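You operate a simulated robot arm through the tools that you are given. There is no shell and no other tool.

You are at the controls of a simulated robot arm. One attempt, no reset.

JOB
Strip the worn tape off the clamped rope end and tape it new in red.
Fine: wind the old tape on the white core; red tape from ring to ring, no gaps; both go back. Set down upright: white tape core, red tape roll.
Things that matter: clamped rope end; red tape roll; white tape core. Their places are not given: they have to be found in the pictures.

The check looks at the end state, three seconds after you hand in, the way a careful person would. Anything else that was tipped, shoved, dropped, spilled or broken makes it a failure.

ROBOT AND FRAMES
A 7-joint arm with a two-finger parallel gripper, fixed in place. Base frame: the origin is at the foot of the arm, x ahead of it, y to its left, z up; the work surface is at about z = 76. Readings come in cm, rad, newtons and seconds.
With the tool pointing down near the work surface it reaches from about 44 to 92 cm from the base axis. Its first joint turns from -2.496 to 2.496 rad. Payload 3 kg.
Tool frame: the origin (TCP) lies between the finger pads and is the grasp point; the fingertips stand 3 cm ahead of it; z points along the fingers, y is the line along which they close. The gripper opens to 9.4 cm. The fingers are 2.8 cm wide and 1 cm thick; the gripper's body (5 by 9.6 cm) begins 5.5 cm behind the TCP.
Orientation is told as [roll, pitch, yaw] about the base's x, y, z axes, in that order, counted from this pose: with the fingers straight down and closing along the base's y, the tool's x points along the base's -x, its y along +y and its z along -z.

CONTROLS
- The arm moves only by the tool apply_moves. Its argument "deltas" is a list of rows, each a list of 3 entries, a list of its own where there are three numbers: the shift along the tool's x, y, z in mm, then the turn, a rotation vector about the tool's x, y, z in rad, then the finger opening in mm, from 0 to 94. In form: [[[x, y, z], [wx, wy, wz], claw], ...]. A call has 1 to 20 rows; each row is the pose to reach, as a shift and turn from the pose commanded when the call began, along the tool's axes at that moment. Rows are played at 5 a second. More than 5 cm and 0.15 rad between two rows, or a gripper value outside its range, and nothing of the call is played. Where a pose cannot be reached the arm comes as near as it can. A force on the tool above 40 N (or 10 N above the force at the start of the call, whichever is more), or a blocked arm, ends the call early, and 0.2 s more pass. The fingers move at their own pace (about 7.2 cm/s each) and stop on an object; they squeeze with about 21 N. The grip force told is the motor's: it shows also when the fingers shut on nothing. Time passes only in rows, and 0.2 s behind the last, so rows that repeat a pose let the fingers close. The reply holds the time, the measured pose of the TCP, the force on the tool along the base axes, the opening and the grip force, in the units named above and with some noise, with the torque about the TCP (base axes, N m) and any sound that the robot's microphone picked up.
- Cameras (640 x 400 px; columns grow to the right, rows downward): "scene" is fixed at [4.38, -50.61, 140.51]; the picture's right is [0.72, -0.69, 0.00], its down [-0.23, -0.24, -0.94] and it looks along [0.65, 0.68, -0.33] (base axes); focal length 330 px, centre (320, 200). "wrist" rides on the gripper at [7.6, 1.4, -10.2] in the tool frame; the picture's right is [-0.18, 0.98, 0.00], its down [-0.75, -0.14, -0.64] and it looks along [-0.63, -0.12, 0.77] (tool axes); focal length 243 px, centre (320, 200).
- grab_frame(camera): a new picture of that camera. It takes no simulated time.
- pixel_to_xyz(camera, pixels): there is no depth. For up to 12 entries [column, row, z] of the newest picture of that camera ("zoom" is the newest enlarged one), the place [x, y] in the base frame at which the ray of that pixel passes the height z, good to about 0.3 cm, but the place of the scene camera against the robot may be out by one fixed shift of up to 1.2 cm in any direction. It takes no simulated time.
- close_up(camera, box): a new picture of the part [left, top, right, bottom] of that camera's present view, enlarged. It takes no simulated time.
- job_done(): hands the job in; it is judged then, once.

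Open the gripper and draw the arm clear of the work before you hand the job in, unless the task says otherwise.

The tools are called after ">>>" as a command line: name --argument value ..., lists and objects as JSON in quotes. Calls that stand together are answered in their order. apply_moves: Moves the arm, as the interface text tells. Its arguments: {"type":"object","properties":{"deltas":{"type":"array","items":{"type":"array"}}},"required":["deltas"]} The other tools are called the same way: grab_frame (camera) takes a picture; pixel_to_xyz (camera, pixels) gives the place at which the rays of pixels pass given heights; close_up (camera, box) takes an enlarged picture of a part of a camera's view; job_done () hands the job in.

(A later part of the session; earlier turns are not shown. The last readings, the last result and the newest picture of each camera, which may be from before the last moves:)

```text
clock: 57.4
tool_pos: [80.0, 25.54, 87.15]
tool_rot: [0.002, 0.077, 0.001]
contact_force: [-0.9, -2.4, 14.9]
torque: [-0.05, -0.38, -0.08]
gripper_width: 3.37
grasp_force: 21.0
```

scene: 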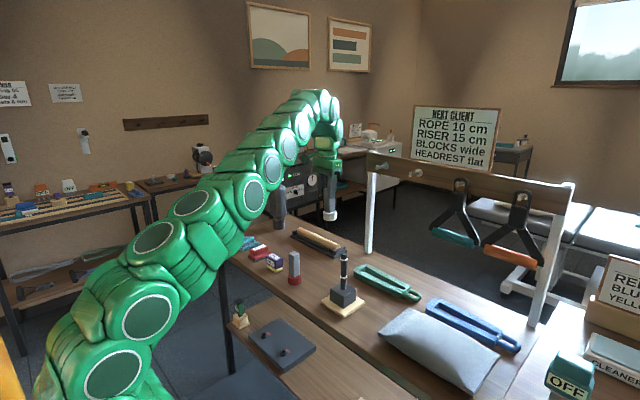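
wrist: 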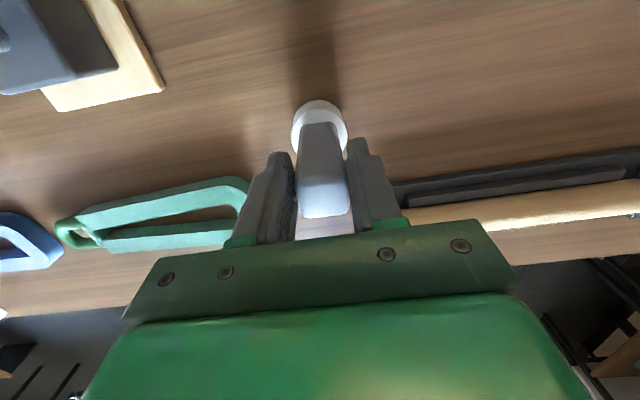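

The core touches down (14.9 N up at z=87.15). I ease off 1 mm and open the gripper.

>>> apply_moves --deltas '[[[0.1, 0, -1], [0, 0, 0], 10], [[0.1, 0, -1], [0, 0, 0], 40], [[0.1, 0, -1], [0, 0, 0], 60], [[0.1, 0, -1], [0, 0, 0], 60]]'

>>> close_up --camera "scene" --box '[300, 220, 350, 280]'

>>> grab_frame --camera "wrist"

```text
clock: 58.4
tool_pos: [80.04, 25.55, 87.13]
tool_rot: [0.0, 0.079, 0.0]
contact_force: [-0.7, -0.5, 0.1]
torque: [0.02, 0.01, -0.02]
gripper_width: 6.01
grasp_force: 0.1
```

```text
6.67 times, centred on (325, 250) of scene
```

zoom: 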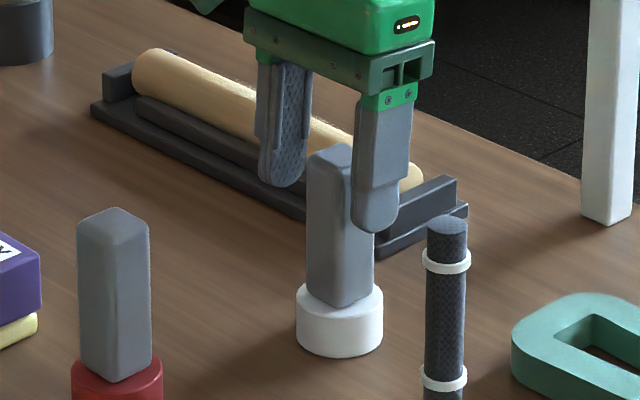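

```text
taken
```

wrist: 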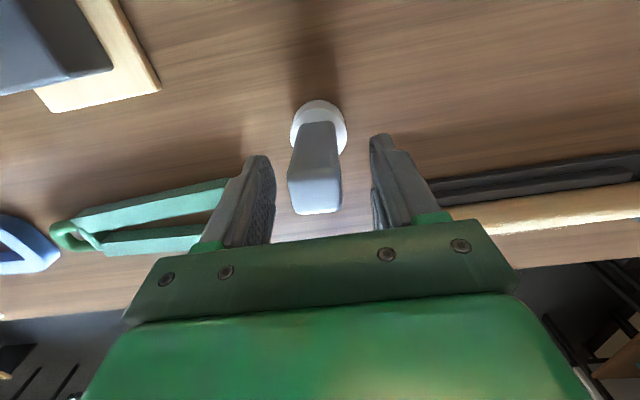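

The core stands upright within about 3 mm of its first place. I rise straight up along it, level the tool, and move toward the red roll.

>>> apply_moves --deltas '[[[2.3, 0, -29.9], [0, 0, 0], 60], [[5.5, 0, -69.8], [0, 0, 0], 60], [[8.6, 0, -109.7], [0, 0, 0], 60], [[11.7, 0, -149.5], [0, 0, 0], 60], [[11.7, 0, -149.5], [0, -0.04, 0], 60], [[11.7, 0, -149.5], [0, -0.078, 0], 60], [[11.7, 0, -149.5], [0, -0.078, 0], 60]]'

>>> grab_frame --camera "wrist"

>>> close_up --camera "wrist" --box '[280, 40, 360, 110]'

>>> close_up --camera "scene" --box '[300, 230, 350, 280]'

```text
clock: 60.0
tool_pos: [79.97, 25.65, 102.36]
tool_rot: [0.002, 0.0, 0.0]
contact_force: [-0.1, -0.7, 0.0]
torque: [-0.02, -0.01, 0.03]
gripper_width: 6.02
grasp_force: 0.1
```

```text
taken
```

wrist: 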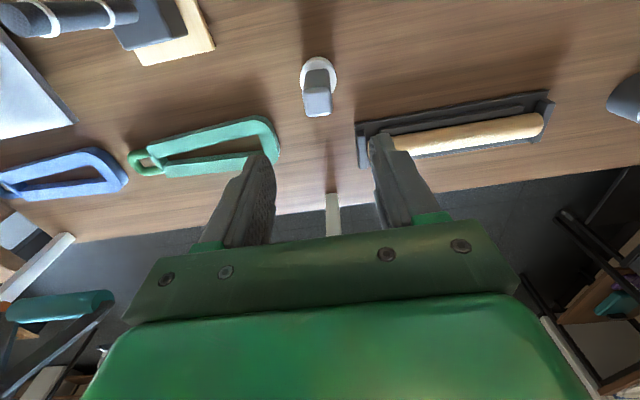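

```text
5.71 times, centred on (320, 75) of wrist
```

zoom: 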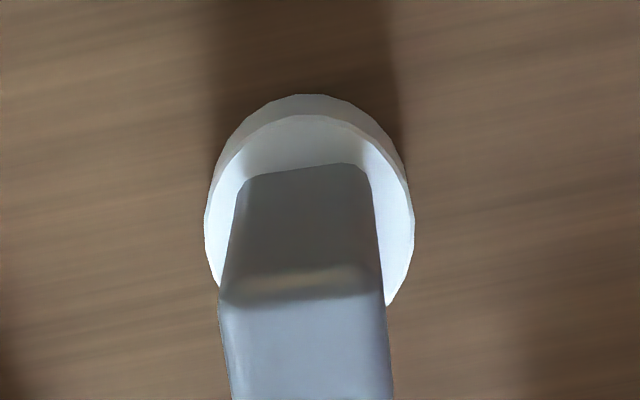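

```text
8.00 times, centred on (325, 255) of scene
```

zoom: 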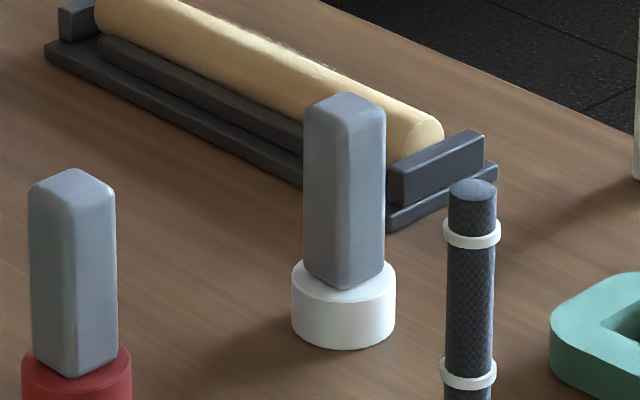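

The core stands well. I zoom in strongly on it to see the old tape wound on it, comparing its tone with the white rings.

>>> close_up --camera "scene" --box '[317, 258, 337, 276]'

>>> close_up --camera "wrist" --box '[295, 50, 345, 100]'

>>> close_up --camera "wrist" --box '[0, 0, 220, 100]'

```text
16.00 times, centred on (327, 267) of scene
```

zoom: 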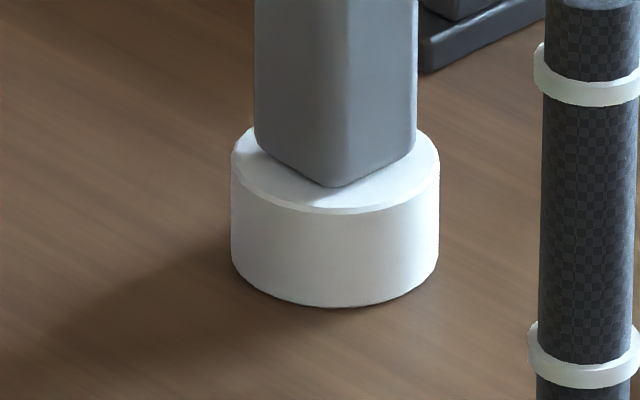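

```text
8.00 times, centred on (320, 75) of wrist
```

zoom: 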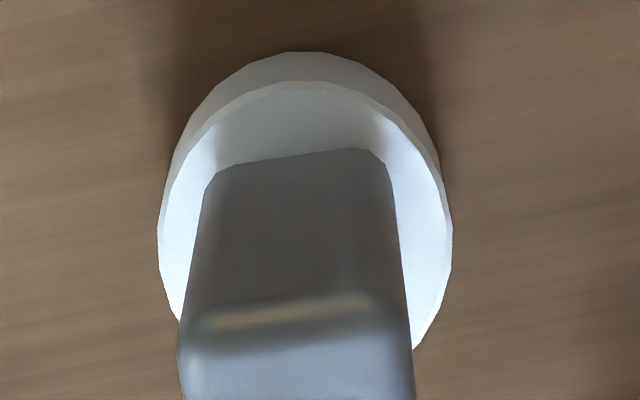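

```text
2.91 times, centred on (110, 50) of wrist
```

zoom: 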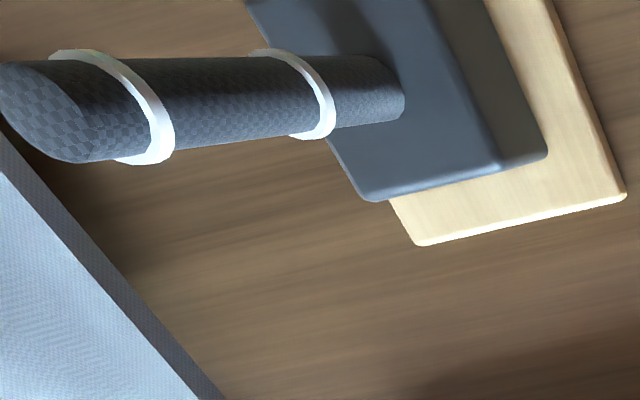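

The core shows a sleeve-like outer layer with fine texture and no tape is lying about, so I take it as wound. Now I move over to the red roll near (66.7, 28.0).

>>> apply_moves --deltas '[[[33, 6, 0], [0, 0, 0], 60], [[67, 12, 0], [0, 0, 0], 60], [[100, 18, 0], [0, 0, 0], 60], [[133, 23.5, 0], [0, 0, 0], 60], [[133, 23.5, 0], [0, 0, 0], 60]]'

>>> grab_frame --camera "wrist"

>>> close_up --camera "wrist" --box '[280, 45, 360, 125]'

```text
clock: 61.2
tool_pos: [66.78, 28.09, 102.2]
tool_rot: [0.004, 0.0, -0.001]
contact_force: [-0.2, -0.6, -0.8]
torque: [-0.02, 0.03, 0.0]
gripper_width: 5.99
grasp_force: 0.0
```

```text
taken
```

wrist: 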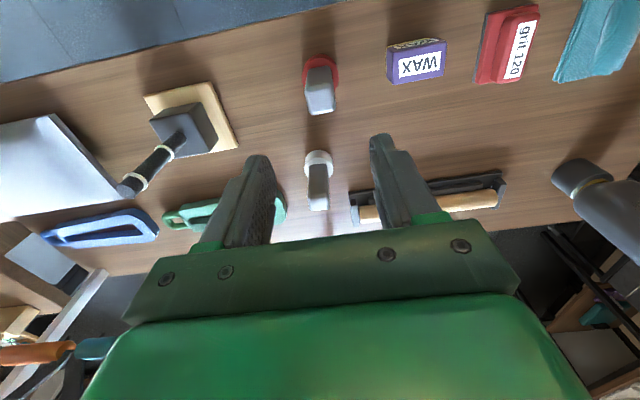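

```text
5.00 times, centred on (320, 85) of wrist
```

zoom: 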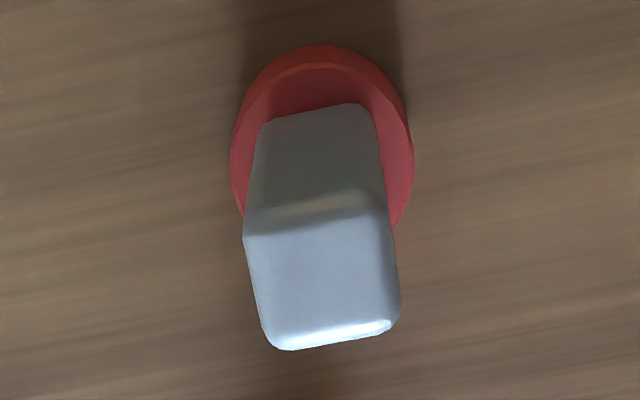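

The red handle's top centre is at (321,100.6), right on the tool axis. I descend to z≈86.9 and grip it the same way.

>>> apply_moves --deltas '[[[0, 0, 40], [0, 0, 0], 60], [[0, 0, 80], [0, 0, 0], 60], [[0, 0, 115], [0, 0, 0], 60], [[0, 0, 140], [0, 0, 0], 60], [[0, 0, 152], [0, 0, 0], 60], [[0, 0, 152], [0, 0, 0], 60]]'

>>> grab_frame --camera "wrist"

>>> close_up --camera "scene" --box '[265, 225, 325, 290]'

```text
clock: 62.6
tool_pos: [66.7, 27.82, 86.98]
tool_rot: [0.002, 0.003, 0.001]
contact_force: [-0.8, 0.2, 0.1]
torque: [0.02, -0.04, 0.01]
gripper_width: 6.01
grasp_force: 0.1
```

```text
taken
```

wrist: 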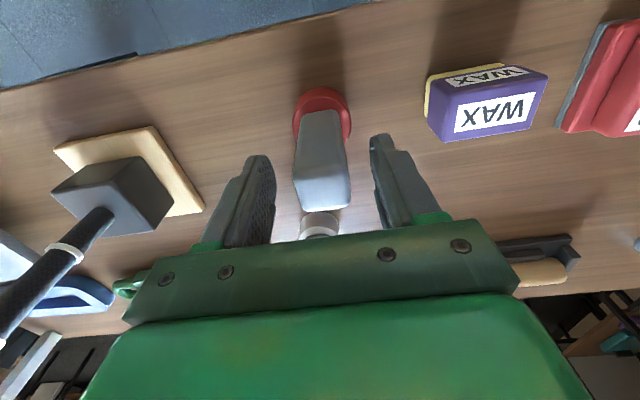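

```text
6.15 times, centred on (295, 258) of scene
```

zoom: 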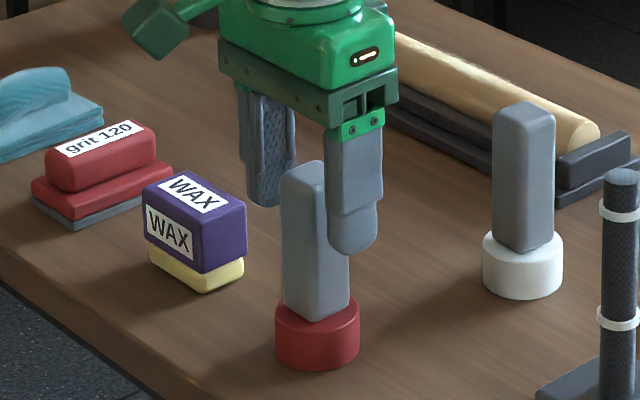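

The red handle is centred between the fingers at (322,160). I close, and then lift.

>>> apply_moves --deltas '[[[0, 0, 0], [0, 0, 0], 25], [[0, 0, 0], [0, 0, 0], 10], [[0, 0, 0], [0, 0, 0], 10], [[0, 0, 0], [0, 0, 0], 10], [[0, 0, -10], [0, 0, 0], 10], [[0, 0, -40], [0, 0, 0], 10], [[0, 0, -80], [0, 0, 0], 10], [[0, 0, -120], [0, 0, 0], 10], [[0, 0, -160], [0, 0, 0], 10], [[0, 0, -200], [0, 0, 0], 10], [[0, 0, -200], [0, 0, 0], 10]]'

>>> grab_frame --camera "wrist"

>>> close_up --camera "wrist" --box '[280, 80, 360, 150]'

>>> close_up --camera "scene" --box '[270, 150, 340, 240]'

```text
clock: 65.0
tool_pos: [66.77, 27.85, 107.0]
tool_rot: [0.0, 0.003, -0.001]
contact_force: [0.6, 0.5, -0.7]
torque: [-0.02, 0.03, 0.0]
gripper_width: 3.41
grasp_force: 21.5
```

```text
taken
```

wrist: 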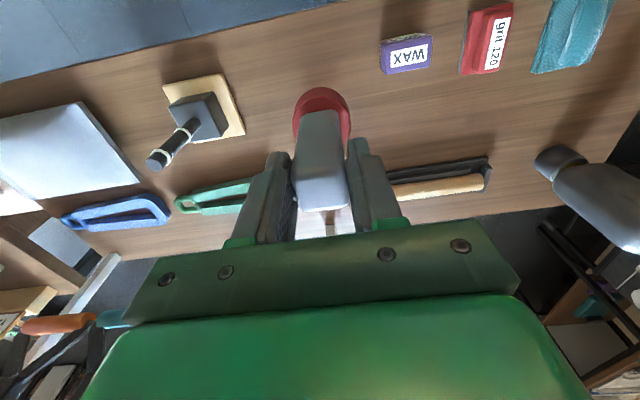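

```text
5.71 times, centred on (320, 115) of wrist
```

zoom: 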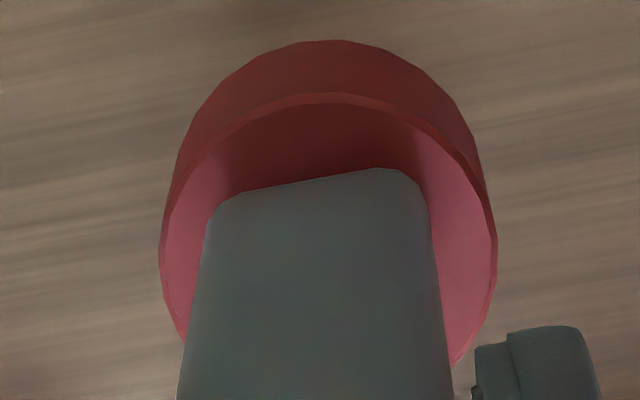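

```text
4.44 times, centred on (305, 195) of scene
```

zoom: 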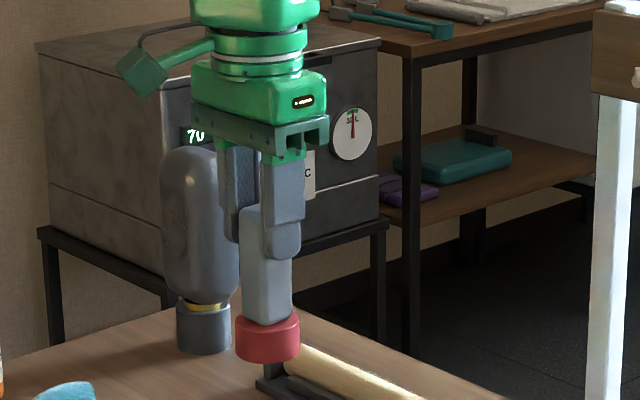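

The red roll is lifted well (grip 3.41). The rope with its two rings is fully visible at (175,145); I zoom in to measure ring heights precisely.

>>> close_up --camera "wrist" --box '[140, 100, 220, 175]'

>>> close_up --camera "scene" --box '[330, 248, 358, 288]'

```text
5.33 times, centred on (180, 138) of wrist
```

zoom: 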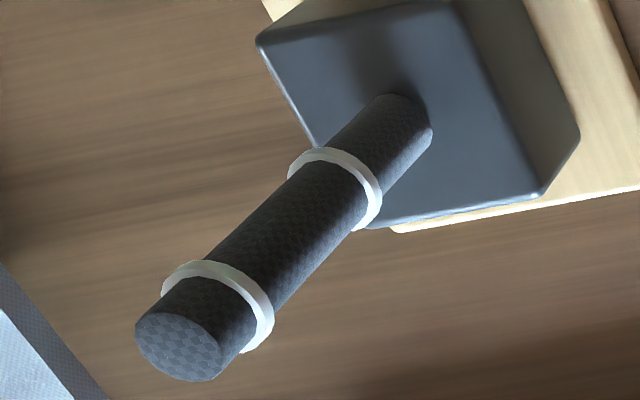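

```text
10.00 times, centred on (344, 268) of scene
```

zoom: 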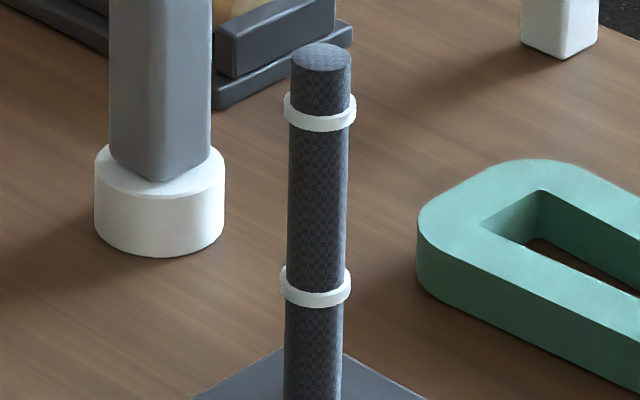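

The rings are 17.5 scene px apart, about 5.6 cm. I now locate them in height using the wrist view: top (153.4,165.6), upper ring (159.6,159.3), lower ring (182.3,136.7), foot (195,123.9).

>>> pixel_to_xyz --camera "wrist" --pixels '[[153.4, 165.6, 93], [153.4, 165.6, 94], [153.4, 165.6, 95], [159.6, 159.3, 91], [159.6, 159.3, 92], [159.6, 159.3, 93], [182.3, 136.7, 85], [182.3, 136.7, 86], [182.3, 136.7, 87], [195, 123.9, 81], [195, 123.9, 82], [195, 123.9, 83]]'

>>> pixel_to_xyz --camera "scene" --pixels '[[344, 254, 93], [344, 254, 94], [344, 259, 91], [344, 259, 92], [344, 259, 93], [343.6, 276.3, 85], [343.6, 276.3, 86], [343.6, 276.3, 87], [343, 310, 77], [327, 292, 76]]'

```text
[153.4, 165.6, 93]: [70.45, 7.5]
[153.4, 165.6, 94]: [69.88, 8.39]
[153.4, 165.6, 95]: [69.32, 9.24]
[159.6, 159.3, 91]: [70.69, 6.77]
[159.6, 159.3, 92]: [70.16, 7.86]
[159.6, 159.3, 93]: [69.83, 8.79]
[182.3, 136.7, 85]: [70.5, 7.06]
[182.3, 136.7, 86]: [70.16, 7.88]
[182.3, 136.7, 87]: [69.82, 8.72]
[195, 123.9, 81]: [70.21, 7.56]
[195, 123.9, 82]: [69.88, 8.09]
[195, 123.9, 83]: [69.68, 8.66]
```

```text
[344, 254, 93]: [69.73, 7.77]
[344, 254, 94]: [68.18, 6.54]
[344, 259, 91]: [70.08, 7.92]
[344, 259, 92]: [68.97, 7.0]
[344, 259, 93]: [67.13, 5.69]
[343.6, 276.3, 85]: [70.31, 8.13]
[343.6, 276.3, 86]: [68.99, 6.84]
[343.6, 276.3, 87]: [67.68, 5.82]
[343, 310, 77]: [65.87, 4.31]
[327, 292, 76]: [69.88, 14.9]
```

Averaged: rope top ≈93.6, upper ring ≈92.1, lower ring ≈86.4. I carry the roll round to the south-east of the rope (same depth as the rope for the scene camera), turning 0.77 rad so the fingers stay tangential, and lower to z≈99 for a visual height check.

>>> apply_moves --deltas '[[[-16, -33, 0], [0, 0, 0.11], 10], [[-34, -68, 0], [0, 0, 0.22], 10], [[-54, -103, 0], [0, 0, 0.33], 10], [[-74, -138, 0], [0, 0, 0.44], 10], [[-90, -173, 0], [0, 0, 0.55], 10], [[-92, -205, 0], [0, 0, 0.66], 10], [[-75.5, -237, 0], [0, 0, 0.77], 10], [[-75.5, -237, 25], [0, 0, 0.77], 10], [[-75.5, -237, 50], [0, 0, 0.77], 10], [[-75.5, -237, 80], [0, 0, 0.77], 10], [[-75.5, -237, 80], [0, 0, 0.77], 10]]'

>>> close_up --camera "scene" --box '[335, 245, 375, 290]'

>>> grab_frame --camera "wrist"

```text
clock: 67.4
tool_pos: [74.48, 4.15, 98.85]
tool_rot: [0.001, 0.001, -0.769]
contact_force: [0.0, 0.1, -0.3]
torque: [-0.01, 0.01, 0.01]
gripper_width: 3.38
grasp_force: 21.3
```

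```text
8.89 times, centred on (355, 268) of scene
```

zoom: 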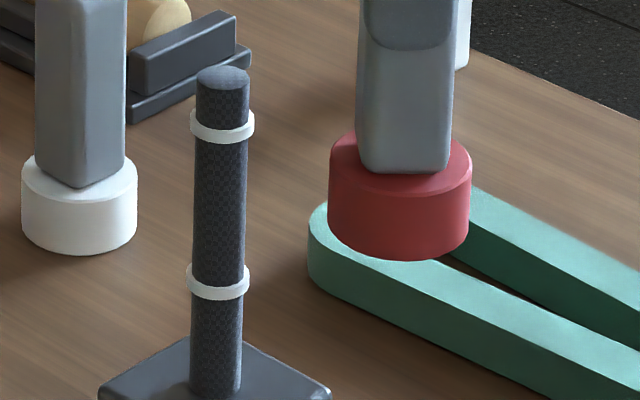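

```text
taken
```

wrist: 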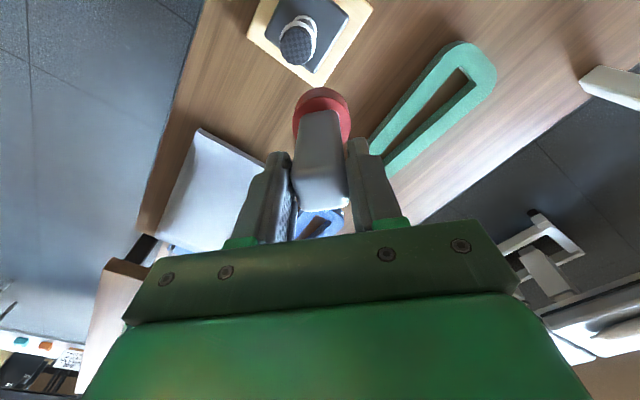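

In the scene zoom the roll (bottom rim row ≈233 at z≈87.9) sits at the same depth as the rope, which puts the lower ring (row 277) at 86.3 and the upper ring (row 119.5) at 91.9. I lower so the roll's bottom is at ≈86.3 and close in to 3.6 cm.

>>> apply_moves --deltas '[[[0, 0, 8], [0, 0, 0], 10], [[0, 0, 15.7], [0, 0, 0], 10], [[8, 0, 15.7], [0, 0, 0], 10], [[16, 0, 15.7], [0, 0, 0], 10], [[22, 0, 15.7], [0, 0, 0], 10], [[25, 0, 15.7], [0, 0, 0], 10], [[25, 0, 15.7], [0, 0, 0], 10]]'

>>> close_up --camera "scene" --box '[330, 245, 370, 290]'

>>> grab_frame --camera "wrist"

>>> close_up --camera "wrist" --box '[270, 20, 370, 130]'

```text
clock: 69.0
tool_pos: [72.59, 5.94, 97.4]
tool_rot: [0.001, 0.002, -0.77]
contact_force: [0.9, 0.2, -1.1]
torque: [-0.02, 0.01, 0.0]
gripper_width: 3.37
grasp_force: 21.1
```

```text
8.89 times, centred on (350, 268) of scene
```

zoom: 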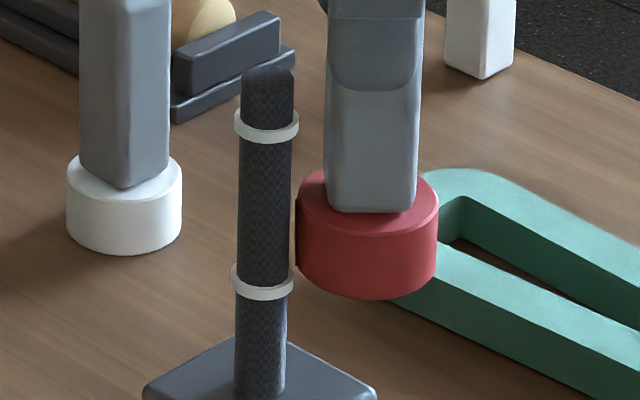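

```text
taken
```

wrist: 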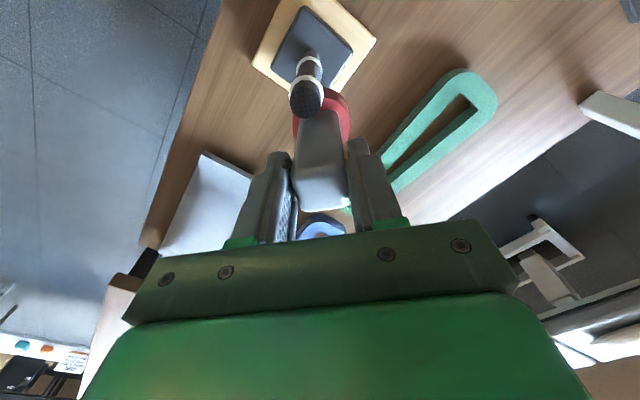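

```text
3.64 times, centred on (320, 75) of wrist
```

zoom: 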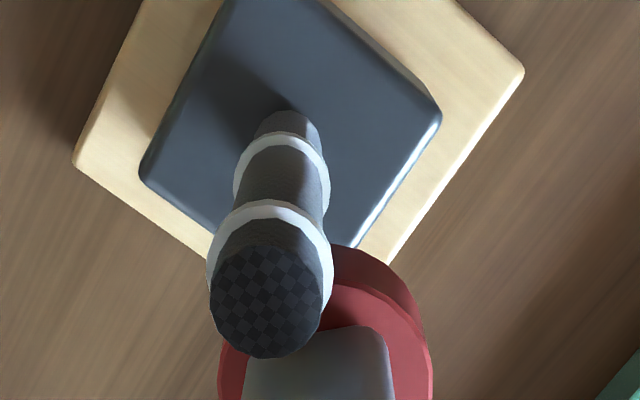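

A thin dark tab shows between roll and rope at scene zoom (296,235). I move in 3 mm more for a gentle touch.

>>> apply_moves --deltas '[[[1, 0, 0], [0, 0, 0], 10], [[2, 0, 0], [0, 0, 0], 10], [[3, 0, 0], [0, 0, 0], 10], [[3, 0, 0], [0, 0, 0], 10]]'

>>> close_up --camera "scene" --box '[336, 252, 360, 282]'

>>> close_up --camera "wrist" --box '[270, 40, 350, 120]'

```text
clock: 70.0
tool_pos: [72.31, 6.12, 97.42]
tool_rot: [-0.001, 0.001, -0.77]
contact_force: [4.9, -5.2, 2.0]
torque: [-0.38, -0.43, 0.0]
gripper_width: 3.37
grasp_force: 20.9
```

```text
13.33 times, centred on (348, 267) of scene
```

zoom: 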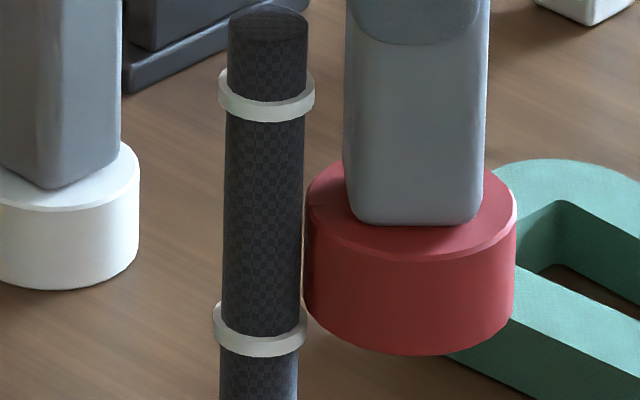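

```text
5.00 times, centred on (310, 80) of wrist
```

zoom: 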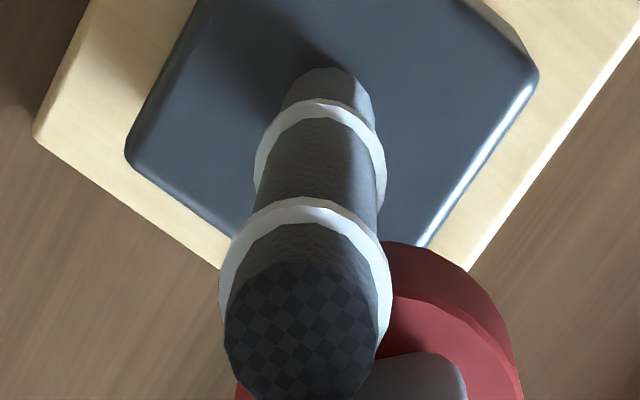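

Firm touch: 7 N radially. I draw back 1.2 cm to see whether the red tape has stuck to the rope.

>>> apply_moves --deltas '[[[-2, 0, 0], [0, 0, 0], 10], [[-6, 0, 0], [0, 0, 0], 10], [[-12, 0, 0], [0, 0, 0], 10], [[-12, 0, 0], [0, 0, 0], 10]]'

>>> close_up --camera "scene" --box '[334, 250, 364, 284]'

>>> close_up --camera "wrist" --box '[270, 20, 370, 130]'

```text
clock: 71.0
tool_pos: [73.15, 5.34, 97.38]
tool_rot: [0.0, 0.002, -0.77]
contact_force: [0.4, 0.1, -1.7]
torque: [0.02, 0.02, -0.02]
gripper_width: 3.42
grasp_force: 20.8
```

```text
11.76 times, centred on (349, 267) of scene
```

zoom: 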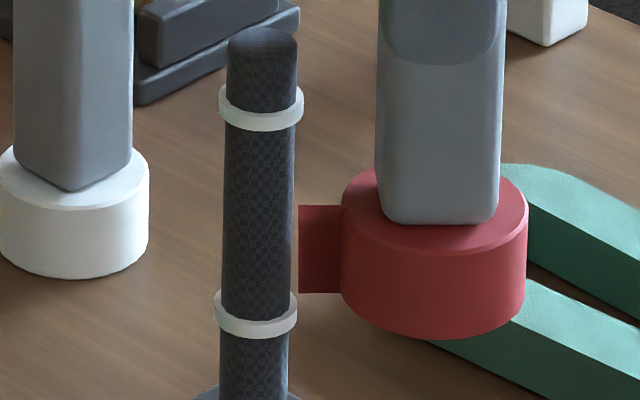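

```text
3.64 times, centred on (320, 75) of wrist
```

zoom: 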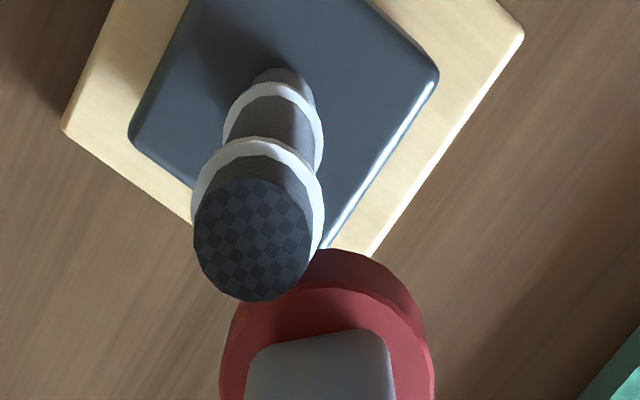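

The red strip (rows 205–293 at zoom x≈298) now spans from rope to roll, its lower edge right at the lower ring's top. I lower 1.5 mm and orbit counterclockwise 90° at about 4.5 cm to see it being laid.

>>> apply_moves --deltas '[[[-1.1, 0, 1.5], [0, 0, 0], 10], [[-1.1, 7.8, 1.5], [0, 0, 0], 10], [[0.9, 15.4, 1.5], [0, 0, 0], 10], [[4.2, 22.5, 1.5], [0, 0, 0], 10], [[8.7, 28.9, 1.5], [0, 0, 0], 10], [[14.3, 34.5, 1.5], [0, 0, 0], 10], [[20.7, 39.0, 1.5], [0, 0, 0], 10], [[27.8, 42.3, 1.5], [0, 0, 0], 10], [[35.4, 44.3, 1.5], [0, 0, 0], 10], [[43.2, 45.0, 1.5], [0, 0, 0], 10], [[51.0, 44.3, 1.5], [0, 0, 0], 10], [[58.6, 42.3, 1.5], [0, 0, 0], 10]]'

>>> close_up --camera "scene" --box '[330, 245, 364, 287]'

>>> grab_frame --camera "wrist"

>>> close_up --camera "wrist" --box '[210, 40, 350, 160]'

```text
clock: 73.6
tool_pos: [71.91, 12.44, 97.34]
tool_rot: [0.001, 0.003, -0.77]
contact_force: [-0.4, -0.2, -1.1]
torque: [-0.01, 0.01, 0.0]
gripper_width: 3.38
grasp_force: 21.2
```

```text
9.52 times, centred on (347, 266) of scene
```

zoom: 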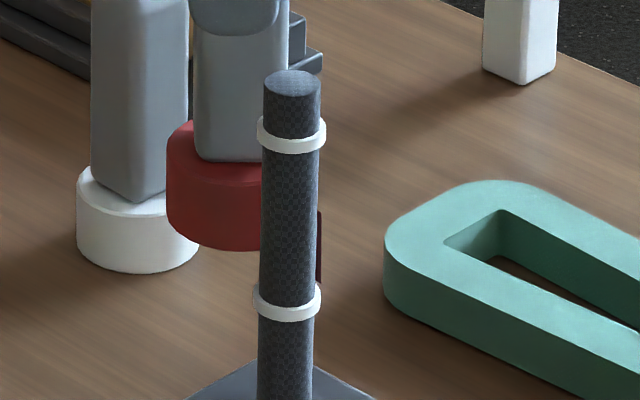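

```text
taken
```

wrist: 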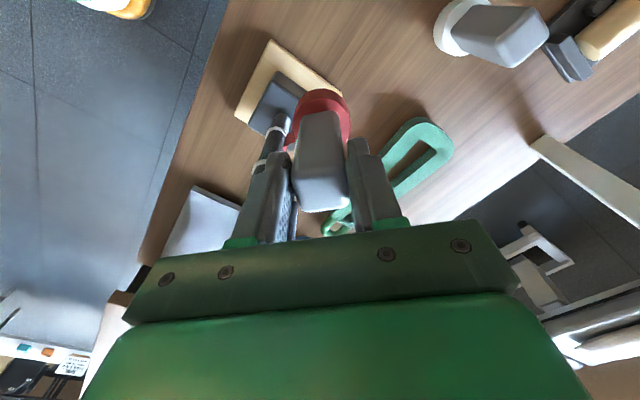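

```text
3.33 times, centred on (280, 100) of wrist
```

zoom: 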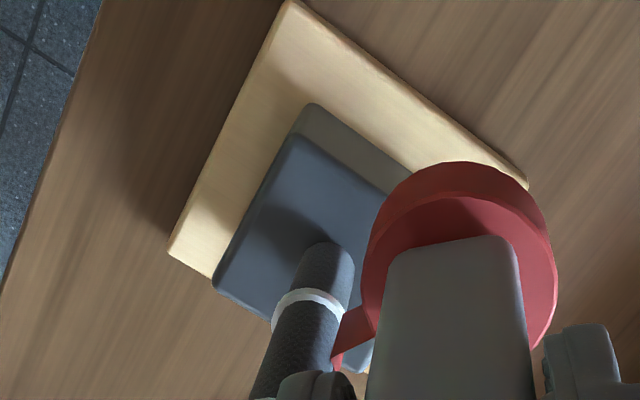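

The tape is laid from about −44° and stretches behind the rope to the roll; no forces. I continue counterclockwise another 180° at the same height.

>>> apply_moves --deltas '[[[7.1, -3.3, 0], [0, 0, 0], 10], [[13.5, -7.8, 0], [0, 0, 0], 10], [[19.1, -13.4, 0], [0, 0, 0], 10], [[23.6, -19.8, 0], [0, 0, 0], 10], [[26.9, -26.9, 0], [0, 0, 0], 10], [[28.9, -34.5, 0], [0, 0, 0], 10], [[29.6, -42.3, 0], [0, 0, 0], 10], [[28.9, -50.1, 0], [0, 0, 0], 10], [[26.9, -57.7, 0], [0, 0, 0], 10], [[23.6, -64.8, 0], [0, 0, 0], 10], [[19.1, -71.2, 0], [0, 0, 0], 10], [[13.5, -76.8, 0], [0, 0, 0], 10], [[7.1, -81.3, 0], [0, 0, 0], 10], [[0, -84.6, 0], [0, 0, 0], 10], [[-7.6, -86.6, 0], [0, 0, 0], 10], [[-15.4, -87.3, 0], [0, 0, 0], 10], [[-23.2, -86.6, 0], [0, 0, 0], 10], [[-30.8, -84.6, 0], [0, 0, 0], 10]]'

>>> close_up --camera "scene" --box '[330, 245, 364, 287]'

>>> close_up --camera "wrist" --box '[270, 20, 430, 140]'

```text
clock: 77.4
tool_pos: [68.28, 4.17, 97.18]
tool_rot: [0.002, 0.0, -0.77]
contact_force: [1.0, 0.1, -1.0]
torque: [-0.02, 0.0, 0.02]
gripper_width: 3.39
grasp_force: 21.1
```

```text
9.52 times, centred on (347, 266) of scene
```

zoom: 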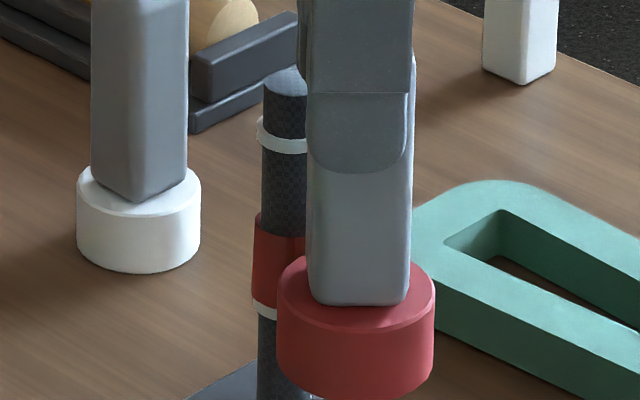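

```text
3.33 times, centred on (350, 80) of wrist
```

zoom: 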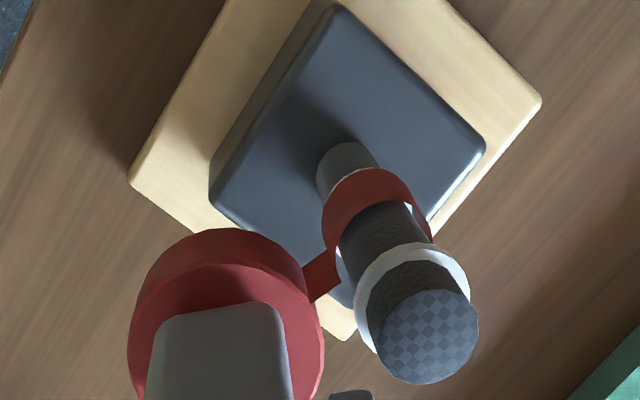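

The red band is going on neatly with its lower edge over the top of the lower ring (zoom (262,305)). I continue counterclockwise: finish the first full turn, then start a slow climb.

>>> apply_moves --deltas '[[[-7.1, 3.3, 0], [0, 0, 0], 10], [[-13.5, 7.8, 0], [0, 0, 0], 10], [[-19.1, 13.4, 0], [0, 0, 0], 10], [[-23.6, 19.8, 0], [0, 0, 0], 10], [[-26.9, 26.9, 0], [0, 0, 0], 10], [[-28.9, 34.5, 0], [0, 0, 0], 10], [[-29.6, 42.3, 0], [0, 0, 0], 10], [[-28.9, 50.1, 0], [0, 0, 0], 10], [[-26.9, 57.7, 0], [0, 0, 0], 10], [[-23.6, 64.8, 0], [0, 0, 0], 10], [[-19.1, 71.2, 0], [0, 0, 0], 10], [[-13.5, 76.8, 0], [0, 0, 0], 10], [[-7.1, 81.3, 0], [0, 0, 0], 10], [[0, 84.6, -0.4], [0, 0, 0], 10], [[7.6, 86.6, -0.8], [0, 0, 0], 10], [[15.4, 87.3, -1.3], [0, 0, 0], 10], [[23.2, 86.6, -1.7], [0, 0, 0], 10], [[30.8, 84.6, -2.1], [0, 0, 0], 10]]'

>>> close_up --camera "scene" --box '[330, 245, 364, 287]'

>>> close_up --camera "scene" --box '[336, 258, 352, 284]'

```text
clock: 81.2
tool_pos: [72.0, 12.46, 97.51]
tool_rot: [-0.001, 0.002, -0.769]
contact_force: [0.2, 1.2, -1.4]
torque: [0.01, -0.02, 0.02]
gripper_width: 3.39
grasp_force: 21.2
```

```text
9.52 times, centred on (347, 266) of scene
```

zoom: 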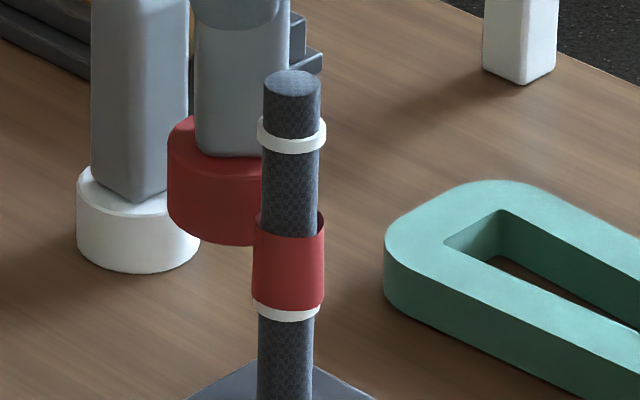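

```text
15.38 times, centred on (344, 271) of scene
```

zoom: 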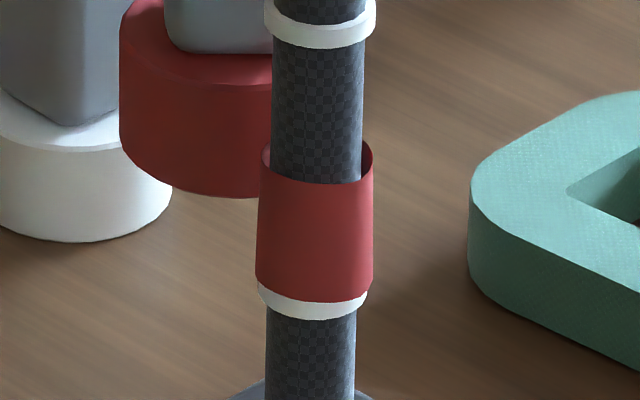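

The first turn is complete and snug: the red band overlaps the top of the lower ring with no gap. I continue counterclockwise 180° climbing 0.41 mm per 10°.

>>> apply_moves --deltas '[[[7.1, -3.3, -0.41], [0, 0, 0], 10], [[13.5, -7.8, -0.82], [0, 0, 0], 10], [[19.1, -13.4, -1.24], [0, 0, 0], 10], [[23.6, -19.8, -1.65], [0, 0, 0], 10], [[26.9, -26.9, -2.06], [0, 0, 0], 10], [[28.9, -34.5, -2.47], [0, 0, 0], 10], [[29.6, -42.3, -2.88], [0, 0, 0], 10], [[28.9, -50.1, -3.3], [0, 0, 0], 10], [[26.9, -57.7, -3.71], [0, 0, 0], 10], [[23.6, -64.8, -4.12], [0, 0, 0], 10], [[19.1, -71.2, -4.53], [0, 0, 0], 10], [[13.5, -76.8, -4.94], [0, 0, 0], 10], [[7.1, -81.3, -5.36], [0, 0, 0], 10], [[0, -84.6, -5.77], [0, 0, 0], 10], [[-7.6, -86.6, -6.18], [0, 0, 0], 10], [[-15.4, -87.3, -6.59], [0, 0, 0], 10], [[-23.2, -86.6, -7.0], [0, 0, 0], 10], [[-30.8, -84.6, -7.42], [0, 0, 0], 10]]'

>>> close_up --camera "scene" --box '[330, 245, 364, 287]'

>>> close_up --camera "wrist" --box '[270, 20, 430, 140]'

```text
clock: 85.0
tool_pos: [68.18, 4.15, 98.32]
tool_rot: [0.001, 0.001, -0.769]
contact_force: [0.6, 0.8, -0.7]
torque: [-0.01, -0.04, 0.01]
gripper_width: 3.39
grasp_force: 20.7
```

```text
9.52 times, centred on (347, 266) of scene
```

zoom: 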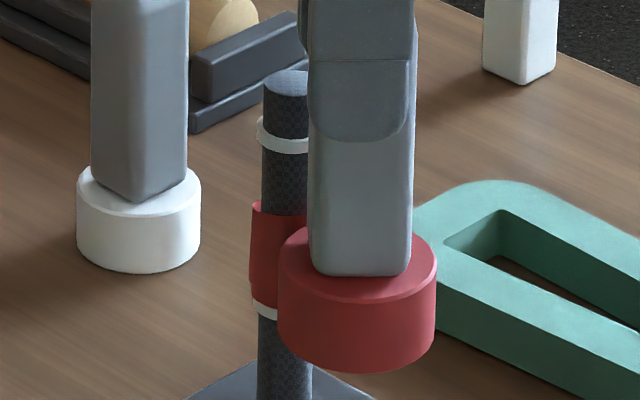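

```text
3.33 times, centred on (350, 80) of wrist
```

zoom: 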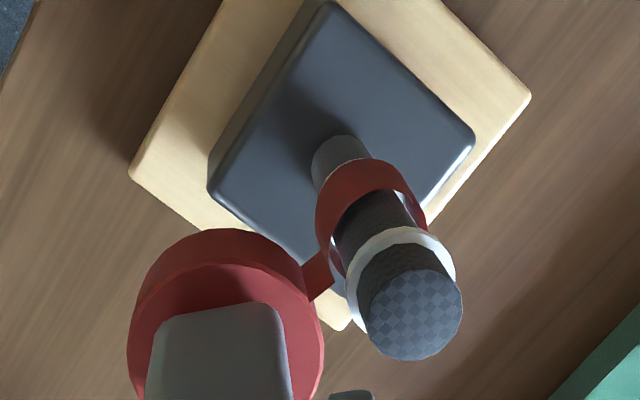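

The second turn climbs with good overlap. I continue another 180° counterclockwise with the same climb.

>>> apply_moves --deltas '[[[-7.1, 3.3, -0.41], [0, 0, 0], 10], [[-13.5, 7.8, -0.82], [0, 0, 0], 10], [[-19.1, 13.4, -1.24], [0, 0, 0], 10], [[-23.6, 19.8, -1.65], [0, 0, 0], 10], [[-26.9, 26.9, -2.06], [0, 0, 0], 10], [[-28.9, 34.5, -2.47], [0, 0, 0], 10], [[-29.6, 42.3, -2.88], [0, 0, 0], 10], [[-28.9, 50.1, -3.3], [0, 0, 0], 10], [[-26.9, 57.7, -3.71], [0, 0, 0], 10], [[-23.6, 64.8, -4.12], [0, 0, 0], 10], [[-19.1, 71.2, -4.53], [0, 0, 0], 10], [[-13.5, 76.8, -4.94], [0, 0, 0], 10], [[-7.1, 81.3, -5.36], [0, 0, 0], 10], [[0, 84.6, -5.77], [0, 0, 0], 10], [[7.6, 86.6, -6.18], [0, 0, 0], 10], [[15.4, 87.3, -6.59], [0, 0, 0], 10], [[23.2, 86.6, -7.0], [0, 0, 0], 10], [[30.8, 84.6, -7.42], [0, 0, 0], 10]]'

>>> close_up --camera "scene" --box '[330, 245, 364, 287]'

```text
clock: 88.8
tool_pos: [71.89, 12.55, 98.99]
tool_rot: [-0.001, 0.001, -0.771]
contact_force: [1.0, -0.6, -0.7]
torque: [-0.01, -0.01, 0.0]
gripper_width: 3.38
grasp_force: 21.0
```

```text
9.52 times, centred on (347, 266) of scene
```

zoom: 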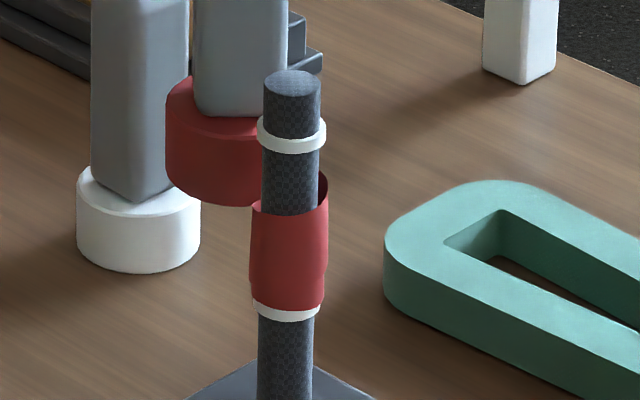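

The helix climbs evenly, with no gaps. I continue another 180° with the climb.

>>> apply_moves --deltas '[[[7.1, -3.3, -0.41], [0, 0, 0], 10], [[13.5, -7.8, -0.82], [0, 0, 0], 10], [[19.1, -13.4, -1.24], [0, 0, 0], 10], [[23.6, -19.8, -1.65], [0, 0, 0], 10], [[26.9, -26.9, -2.06], [0, 0, 0], 10], [[28.9, -34.5, -2.47], [0, 0, 0], 10], [[29.6, -42.3, -2.88], [0, 0, 0], 10], [[28.9, -50.1, -3.3], [0, 0, 0], 10], [[26.9, -57.7, -3.71], [0, 0, 0], 10], [[23.6, -64.8, -4.12], [0, 0, 0], 10], [[19.1, -71.2, -4.53], [0, 0, 0], 10], [[13.5, -76.8, -4.94], [0, 0, 0], 10], [[7.1, -81.3, -5.36], [0, 0, 0], 10], [[0, -84.6, -5.77], [0, 0, 0], 10], [[-7.6, -86.6, -6.18], [0, 0, 0], 10], [[-15.4, -87.3, -6.59], [0, 0, 0], 10], [[-23.2, -86.6, -7.0], [0, 0, 0], 10], [[-30.8, -84.6, -7.42], [0, 0, 0], 10]]'

>>> close_up --camera "scene" --box '[330, 245, 364, 287]'

```text
clock: 92.6
tool_pos: [68.38, 4.25, 99.69]
tool_rot: [-0.001, 0.004, -0.77]
contact_force: [1.1, 1.0, -0.7]
torque: [-0.03, 0.0, -0.01]
gripper_width: 3.39
grasp_force: 21.2
```

```text
9.52 times, centred on (347, 266) of scene
```

zoom: 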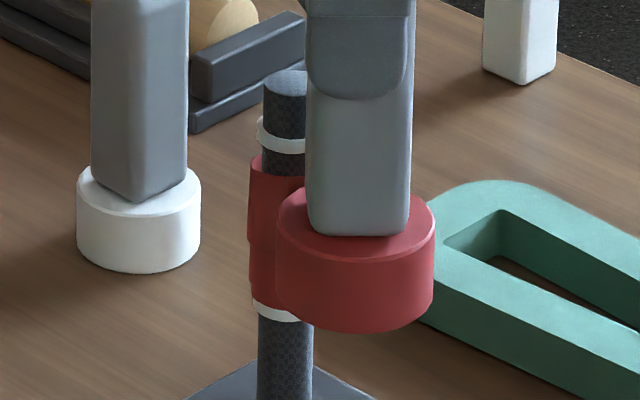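

The band has climbed to within about 6 mm of the upper ring. I finish the climb over the next 130° (to z≈100.2) and go on flat.

>>> apply_moves --deltas '[[[-7.1, 3.3, -0.41], [0, 0, 0], 10], [[-13.5, 7.8, -0.82], [0, 0, 0], 10], [[-19.1, 13.4, -1.24], [0, 0, 0], 10], [[-23.6, 19.8, -1.65], [0, 0, 0], 10], [[-26.9, 26.9, -2.06], [0, 0, 0], 10], [[-28.9, 34.5, -2.47], [0, 0, 0], 10], [[-29.6, 42.3, -2.88], [0, 0, 0], 10], [[-28.9, 50.1, -3.3], [0, 0, 0], 10], [[-26.9, 57.7, -3.71], [0, 0, 0], 10], [[-23.6, 64.8, -4.12], [0, 0, 0], 10], [[-19.1, 71.2, -4.53], [0, 0, 0], 10], [[-13.5, 76.8, -4.94], [0, 0, 0], 10], [[-7.1, 81.3, -5.3], [0, 0, 0], 10], [[0, 84.6, -5.3], [0, 0, 0], 10], [[7.6, 86.6, -5.3], [0, 0, 0], 10], [[15.4, 87.3, -5.3], [0, 0, 0], 10], [[23.2, 86.6, -5.3], [0, 0, 0], 10], [[30.8, 84.6, -5.3], [0, 0, 0], 10]]'

>>> close_up --camera "scene" --box '[330, 245, 364, 287]'

>>> close_up --camera "scene" --box '[336, 254, 354, 282]'

```text
clock: 96.4
tool_pos: [71.97, 12.39, 100.27]
tool_rot: [-0.001, 0.002, -0.77]
contact_force: [-0.7, -0.3, -0.6]
torque: [-0.05, -0.02, 0.02]
gripper_width: 3.39
grasp_force: 20.7
```

```text
9.52 times, centred on (347, 266) of scene
```

zoom: 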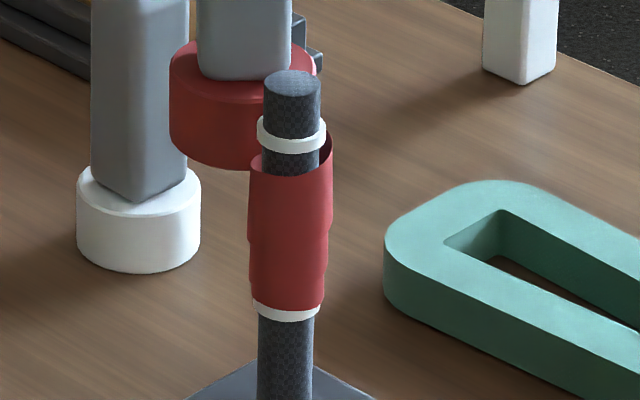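

```text
14.29 times, centred on (345, 268) of scene
```

zoom: 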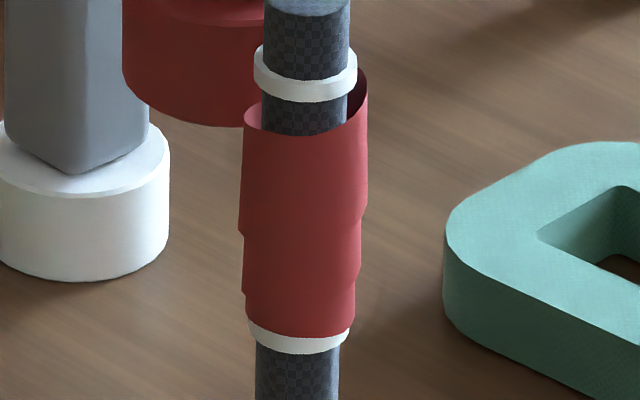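

The tape's top edge already meets the upper ring at the right/back (zoom (368,70)). I hold this height and make a full flat turn to close the rest; next 180°.

>>> apply_moves --deltas '[[[7.1, -3.3, 0], [0, 0, 0], 10], [[13.5, -7.8, 0], [0, 0, 0], 10], [[19.1, -13.4, 0], [0, 0, 0], 10], [[23.6, -19.8, 0], [0, 0, 0], 10], [[26.9, -26.9, 0], [0, 0, 0], 10], [[28.9, -34.5, 0], [0, 0, 0], 10], [[29.6, -42.3, 0], [0, 0, 0], 10], [[28.9, -50.1, 0], [0, 0, 0], 10], [[26.9, -57.7, 0], [0, 0, 0], 10], [[23.6, -64.8, 0], [0, 0, 0], 10], [[19.1, -71.2, 0], [0, 0, 0], 10], [[13.5, -76.8, 0], [0, 0, 0], 10], [[7.1, -81.3, 0], [0, 0, 0], 10], [[0, -84.6, 0], [0, 0, 0], 10], [[-7.6, -86.6, 0], [0, 0, 0], 10], [[-15.4, -87.3, 0], [0, 0, 0], 10], [[-23.2, -86.6, 0], [0, 0, 0], 10], [[-30.8, -84.6, 0], [0, 0, 0], 10]]'

>>> close_up --camera "scene" --box '[330, 245, 364, 287]'

>>> close_up --camera "wrist" --box '[270, 20, 430, 140]'

```text
clock: 100.2
tool_pos: [68.18, 4.21, 100.35]
tool_rot: [0.0, 0.003, -0.77]
contact_force: [0.2, -0.7, -1.4]
torque: [0.0, 0.02, 0.0]
gripper_width: 3.43
grasp_force: 20.9
```

```text
9.52 times, centred on (347, 266) of scene
```

zoom: 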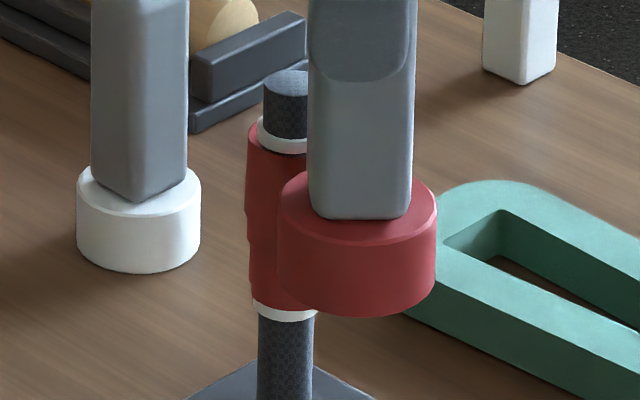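

```text
3.33 times, centred on (350, 80) of wrist
```

zoom: 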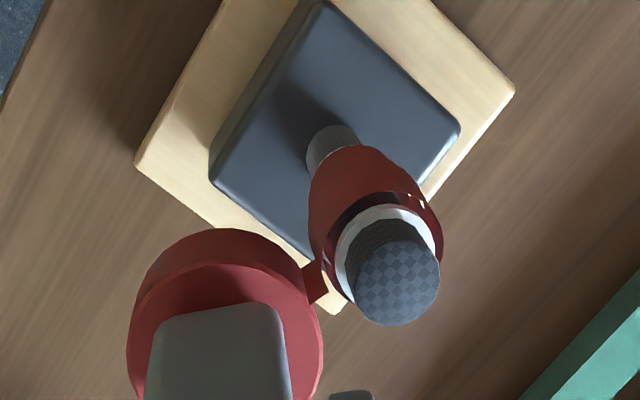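

The top turn now overlaps the upper ring on the north and left sides. I continue the final flat 180° counterclockwise.

>>> apply_moves --deltas '[[[-7.1, 3.3, 0], [0, 0, 0], 10], [[-13.5, 7.8, 0], [0, 0, 0], 10], [[-19.1, 13.4, 0], [0, 0, 0], 10], [[-23.6, 19.8, 0], [0, 0, 0], 10], [[-26.9, 26.9, 0], [0, 0, 0], 10], [[-28.9, 34.5, 0], [0, 0, 0], 10], [[-29.6, 42.3, 0], [0, 0, 0], 10], [[-28.9, 50.1, 0], [0, 0, 0], 10], [[-26.9, 57.7, 0], [0, 0, 0], 10], [[-23.6, 64.8, 0], [0, 0, 0], 10], [[-19.1, 71.2, 0], [0, 0, 0], 10], [[-13.5, 76.8, 0], [0, 0, 0], 10], [[-7.1, 81.3, 0], [0, 0, 0], 10], [[0, 84.6, 0], [0, 0, 0], 10], [[7.6, 86.6, 0], [0, 0, 0], 10], [[15.4, 87.3, 0], [0, 0, 0], 10], [[23.2, 86.6, 0], [0, 0, 0], 10], [[30.8, 84.6, 0], [0, 0, 0], 10]]'

>>> close_up --camera "scene" --box '[336, 252, 356, 282]'

>>> close_up --camera "wrist" --box '[210, 40, 350, 160]'

```text
clock: 104.0
tool_pos: [71.96, 12.35, 100.2]
tool_rot: [0.001, 0.002, -0.77]
contact_force: [0.0, 0.5, -0.9]
torque: [-0.04, 0.01, 0.0]
gripper_width: 3.36
grasp_force: 21.1
```

```text
13.33 times, centred on (346, 267) of scene
```

zoom: 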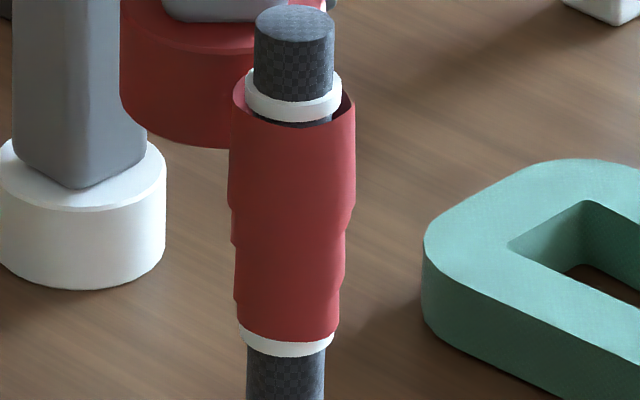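

```text
3.33 times, centred on (280, 100) of wrist
```

zoom: 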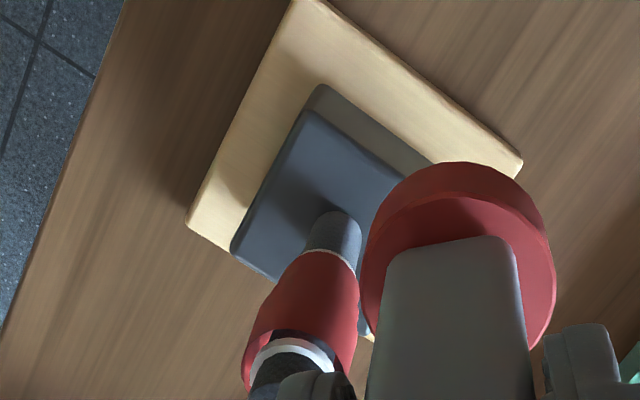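

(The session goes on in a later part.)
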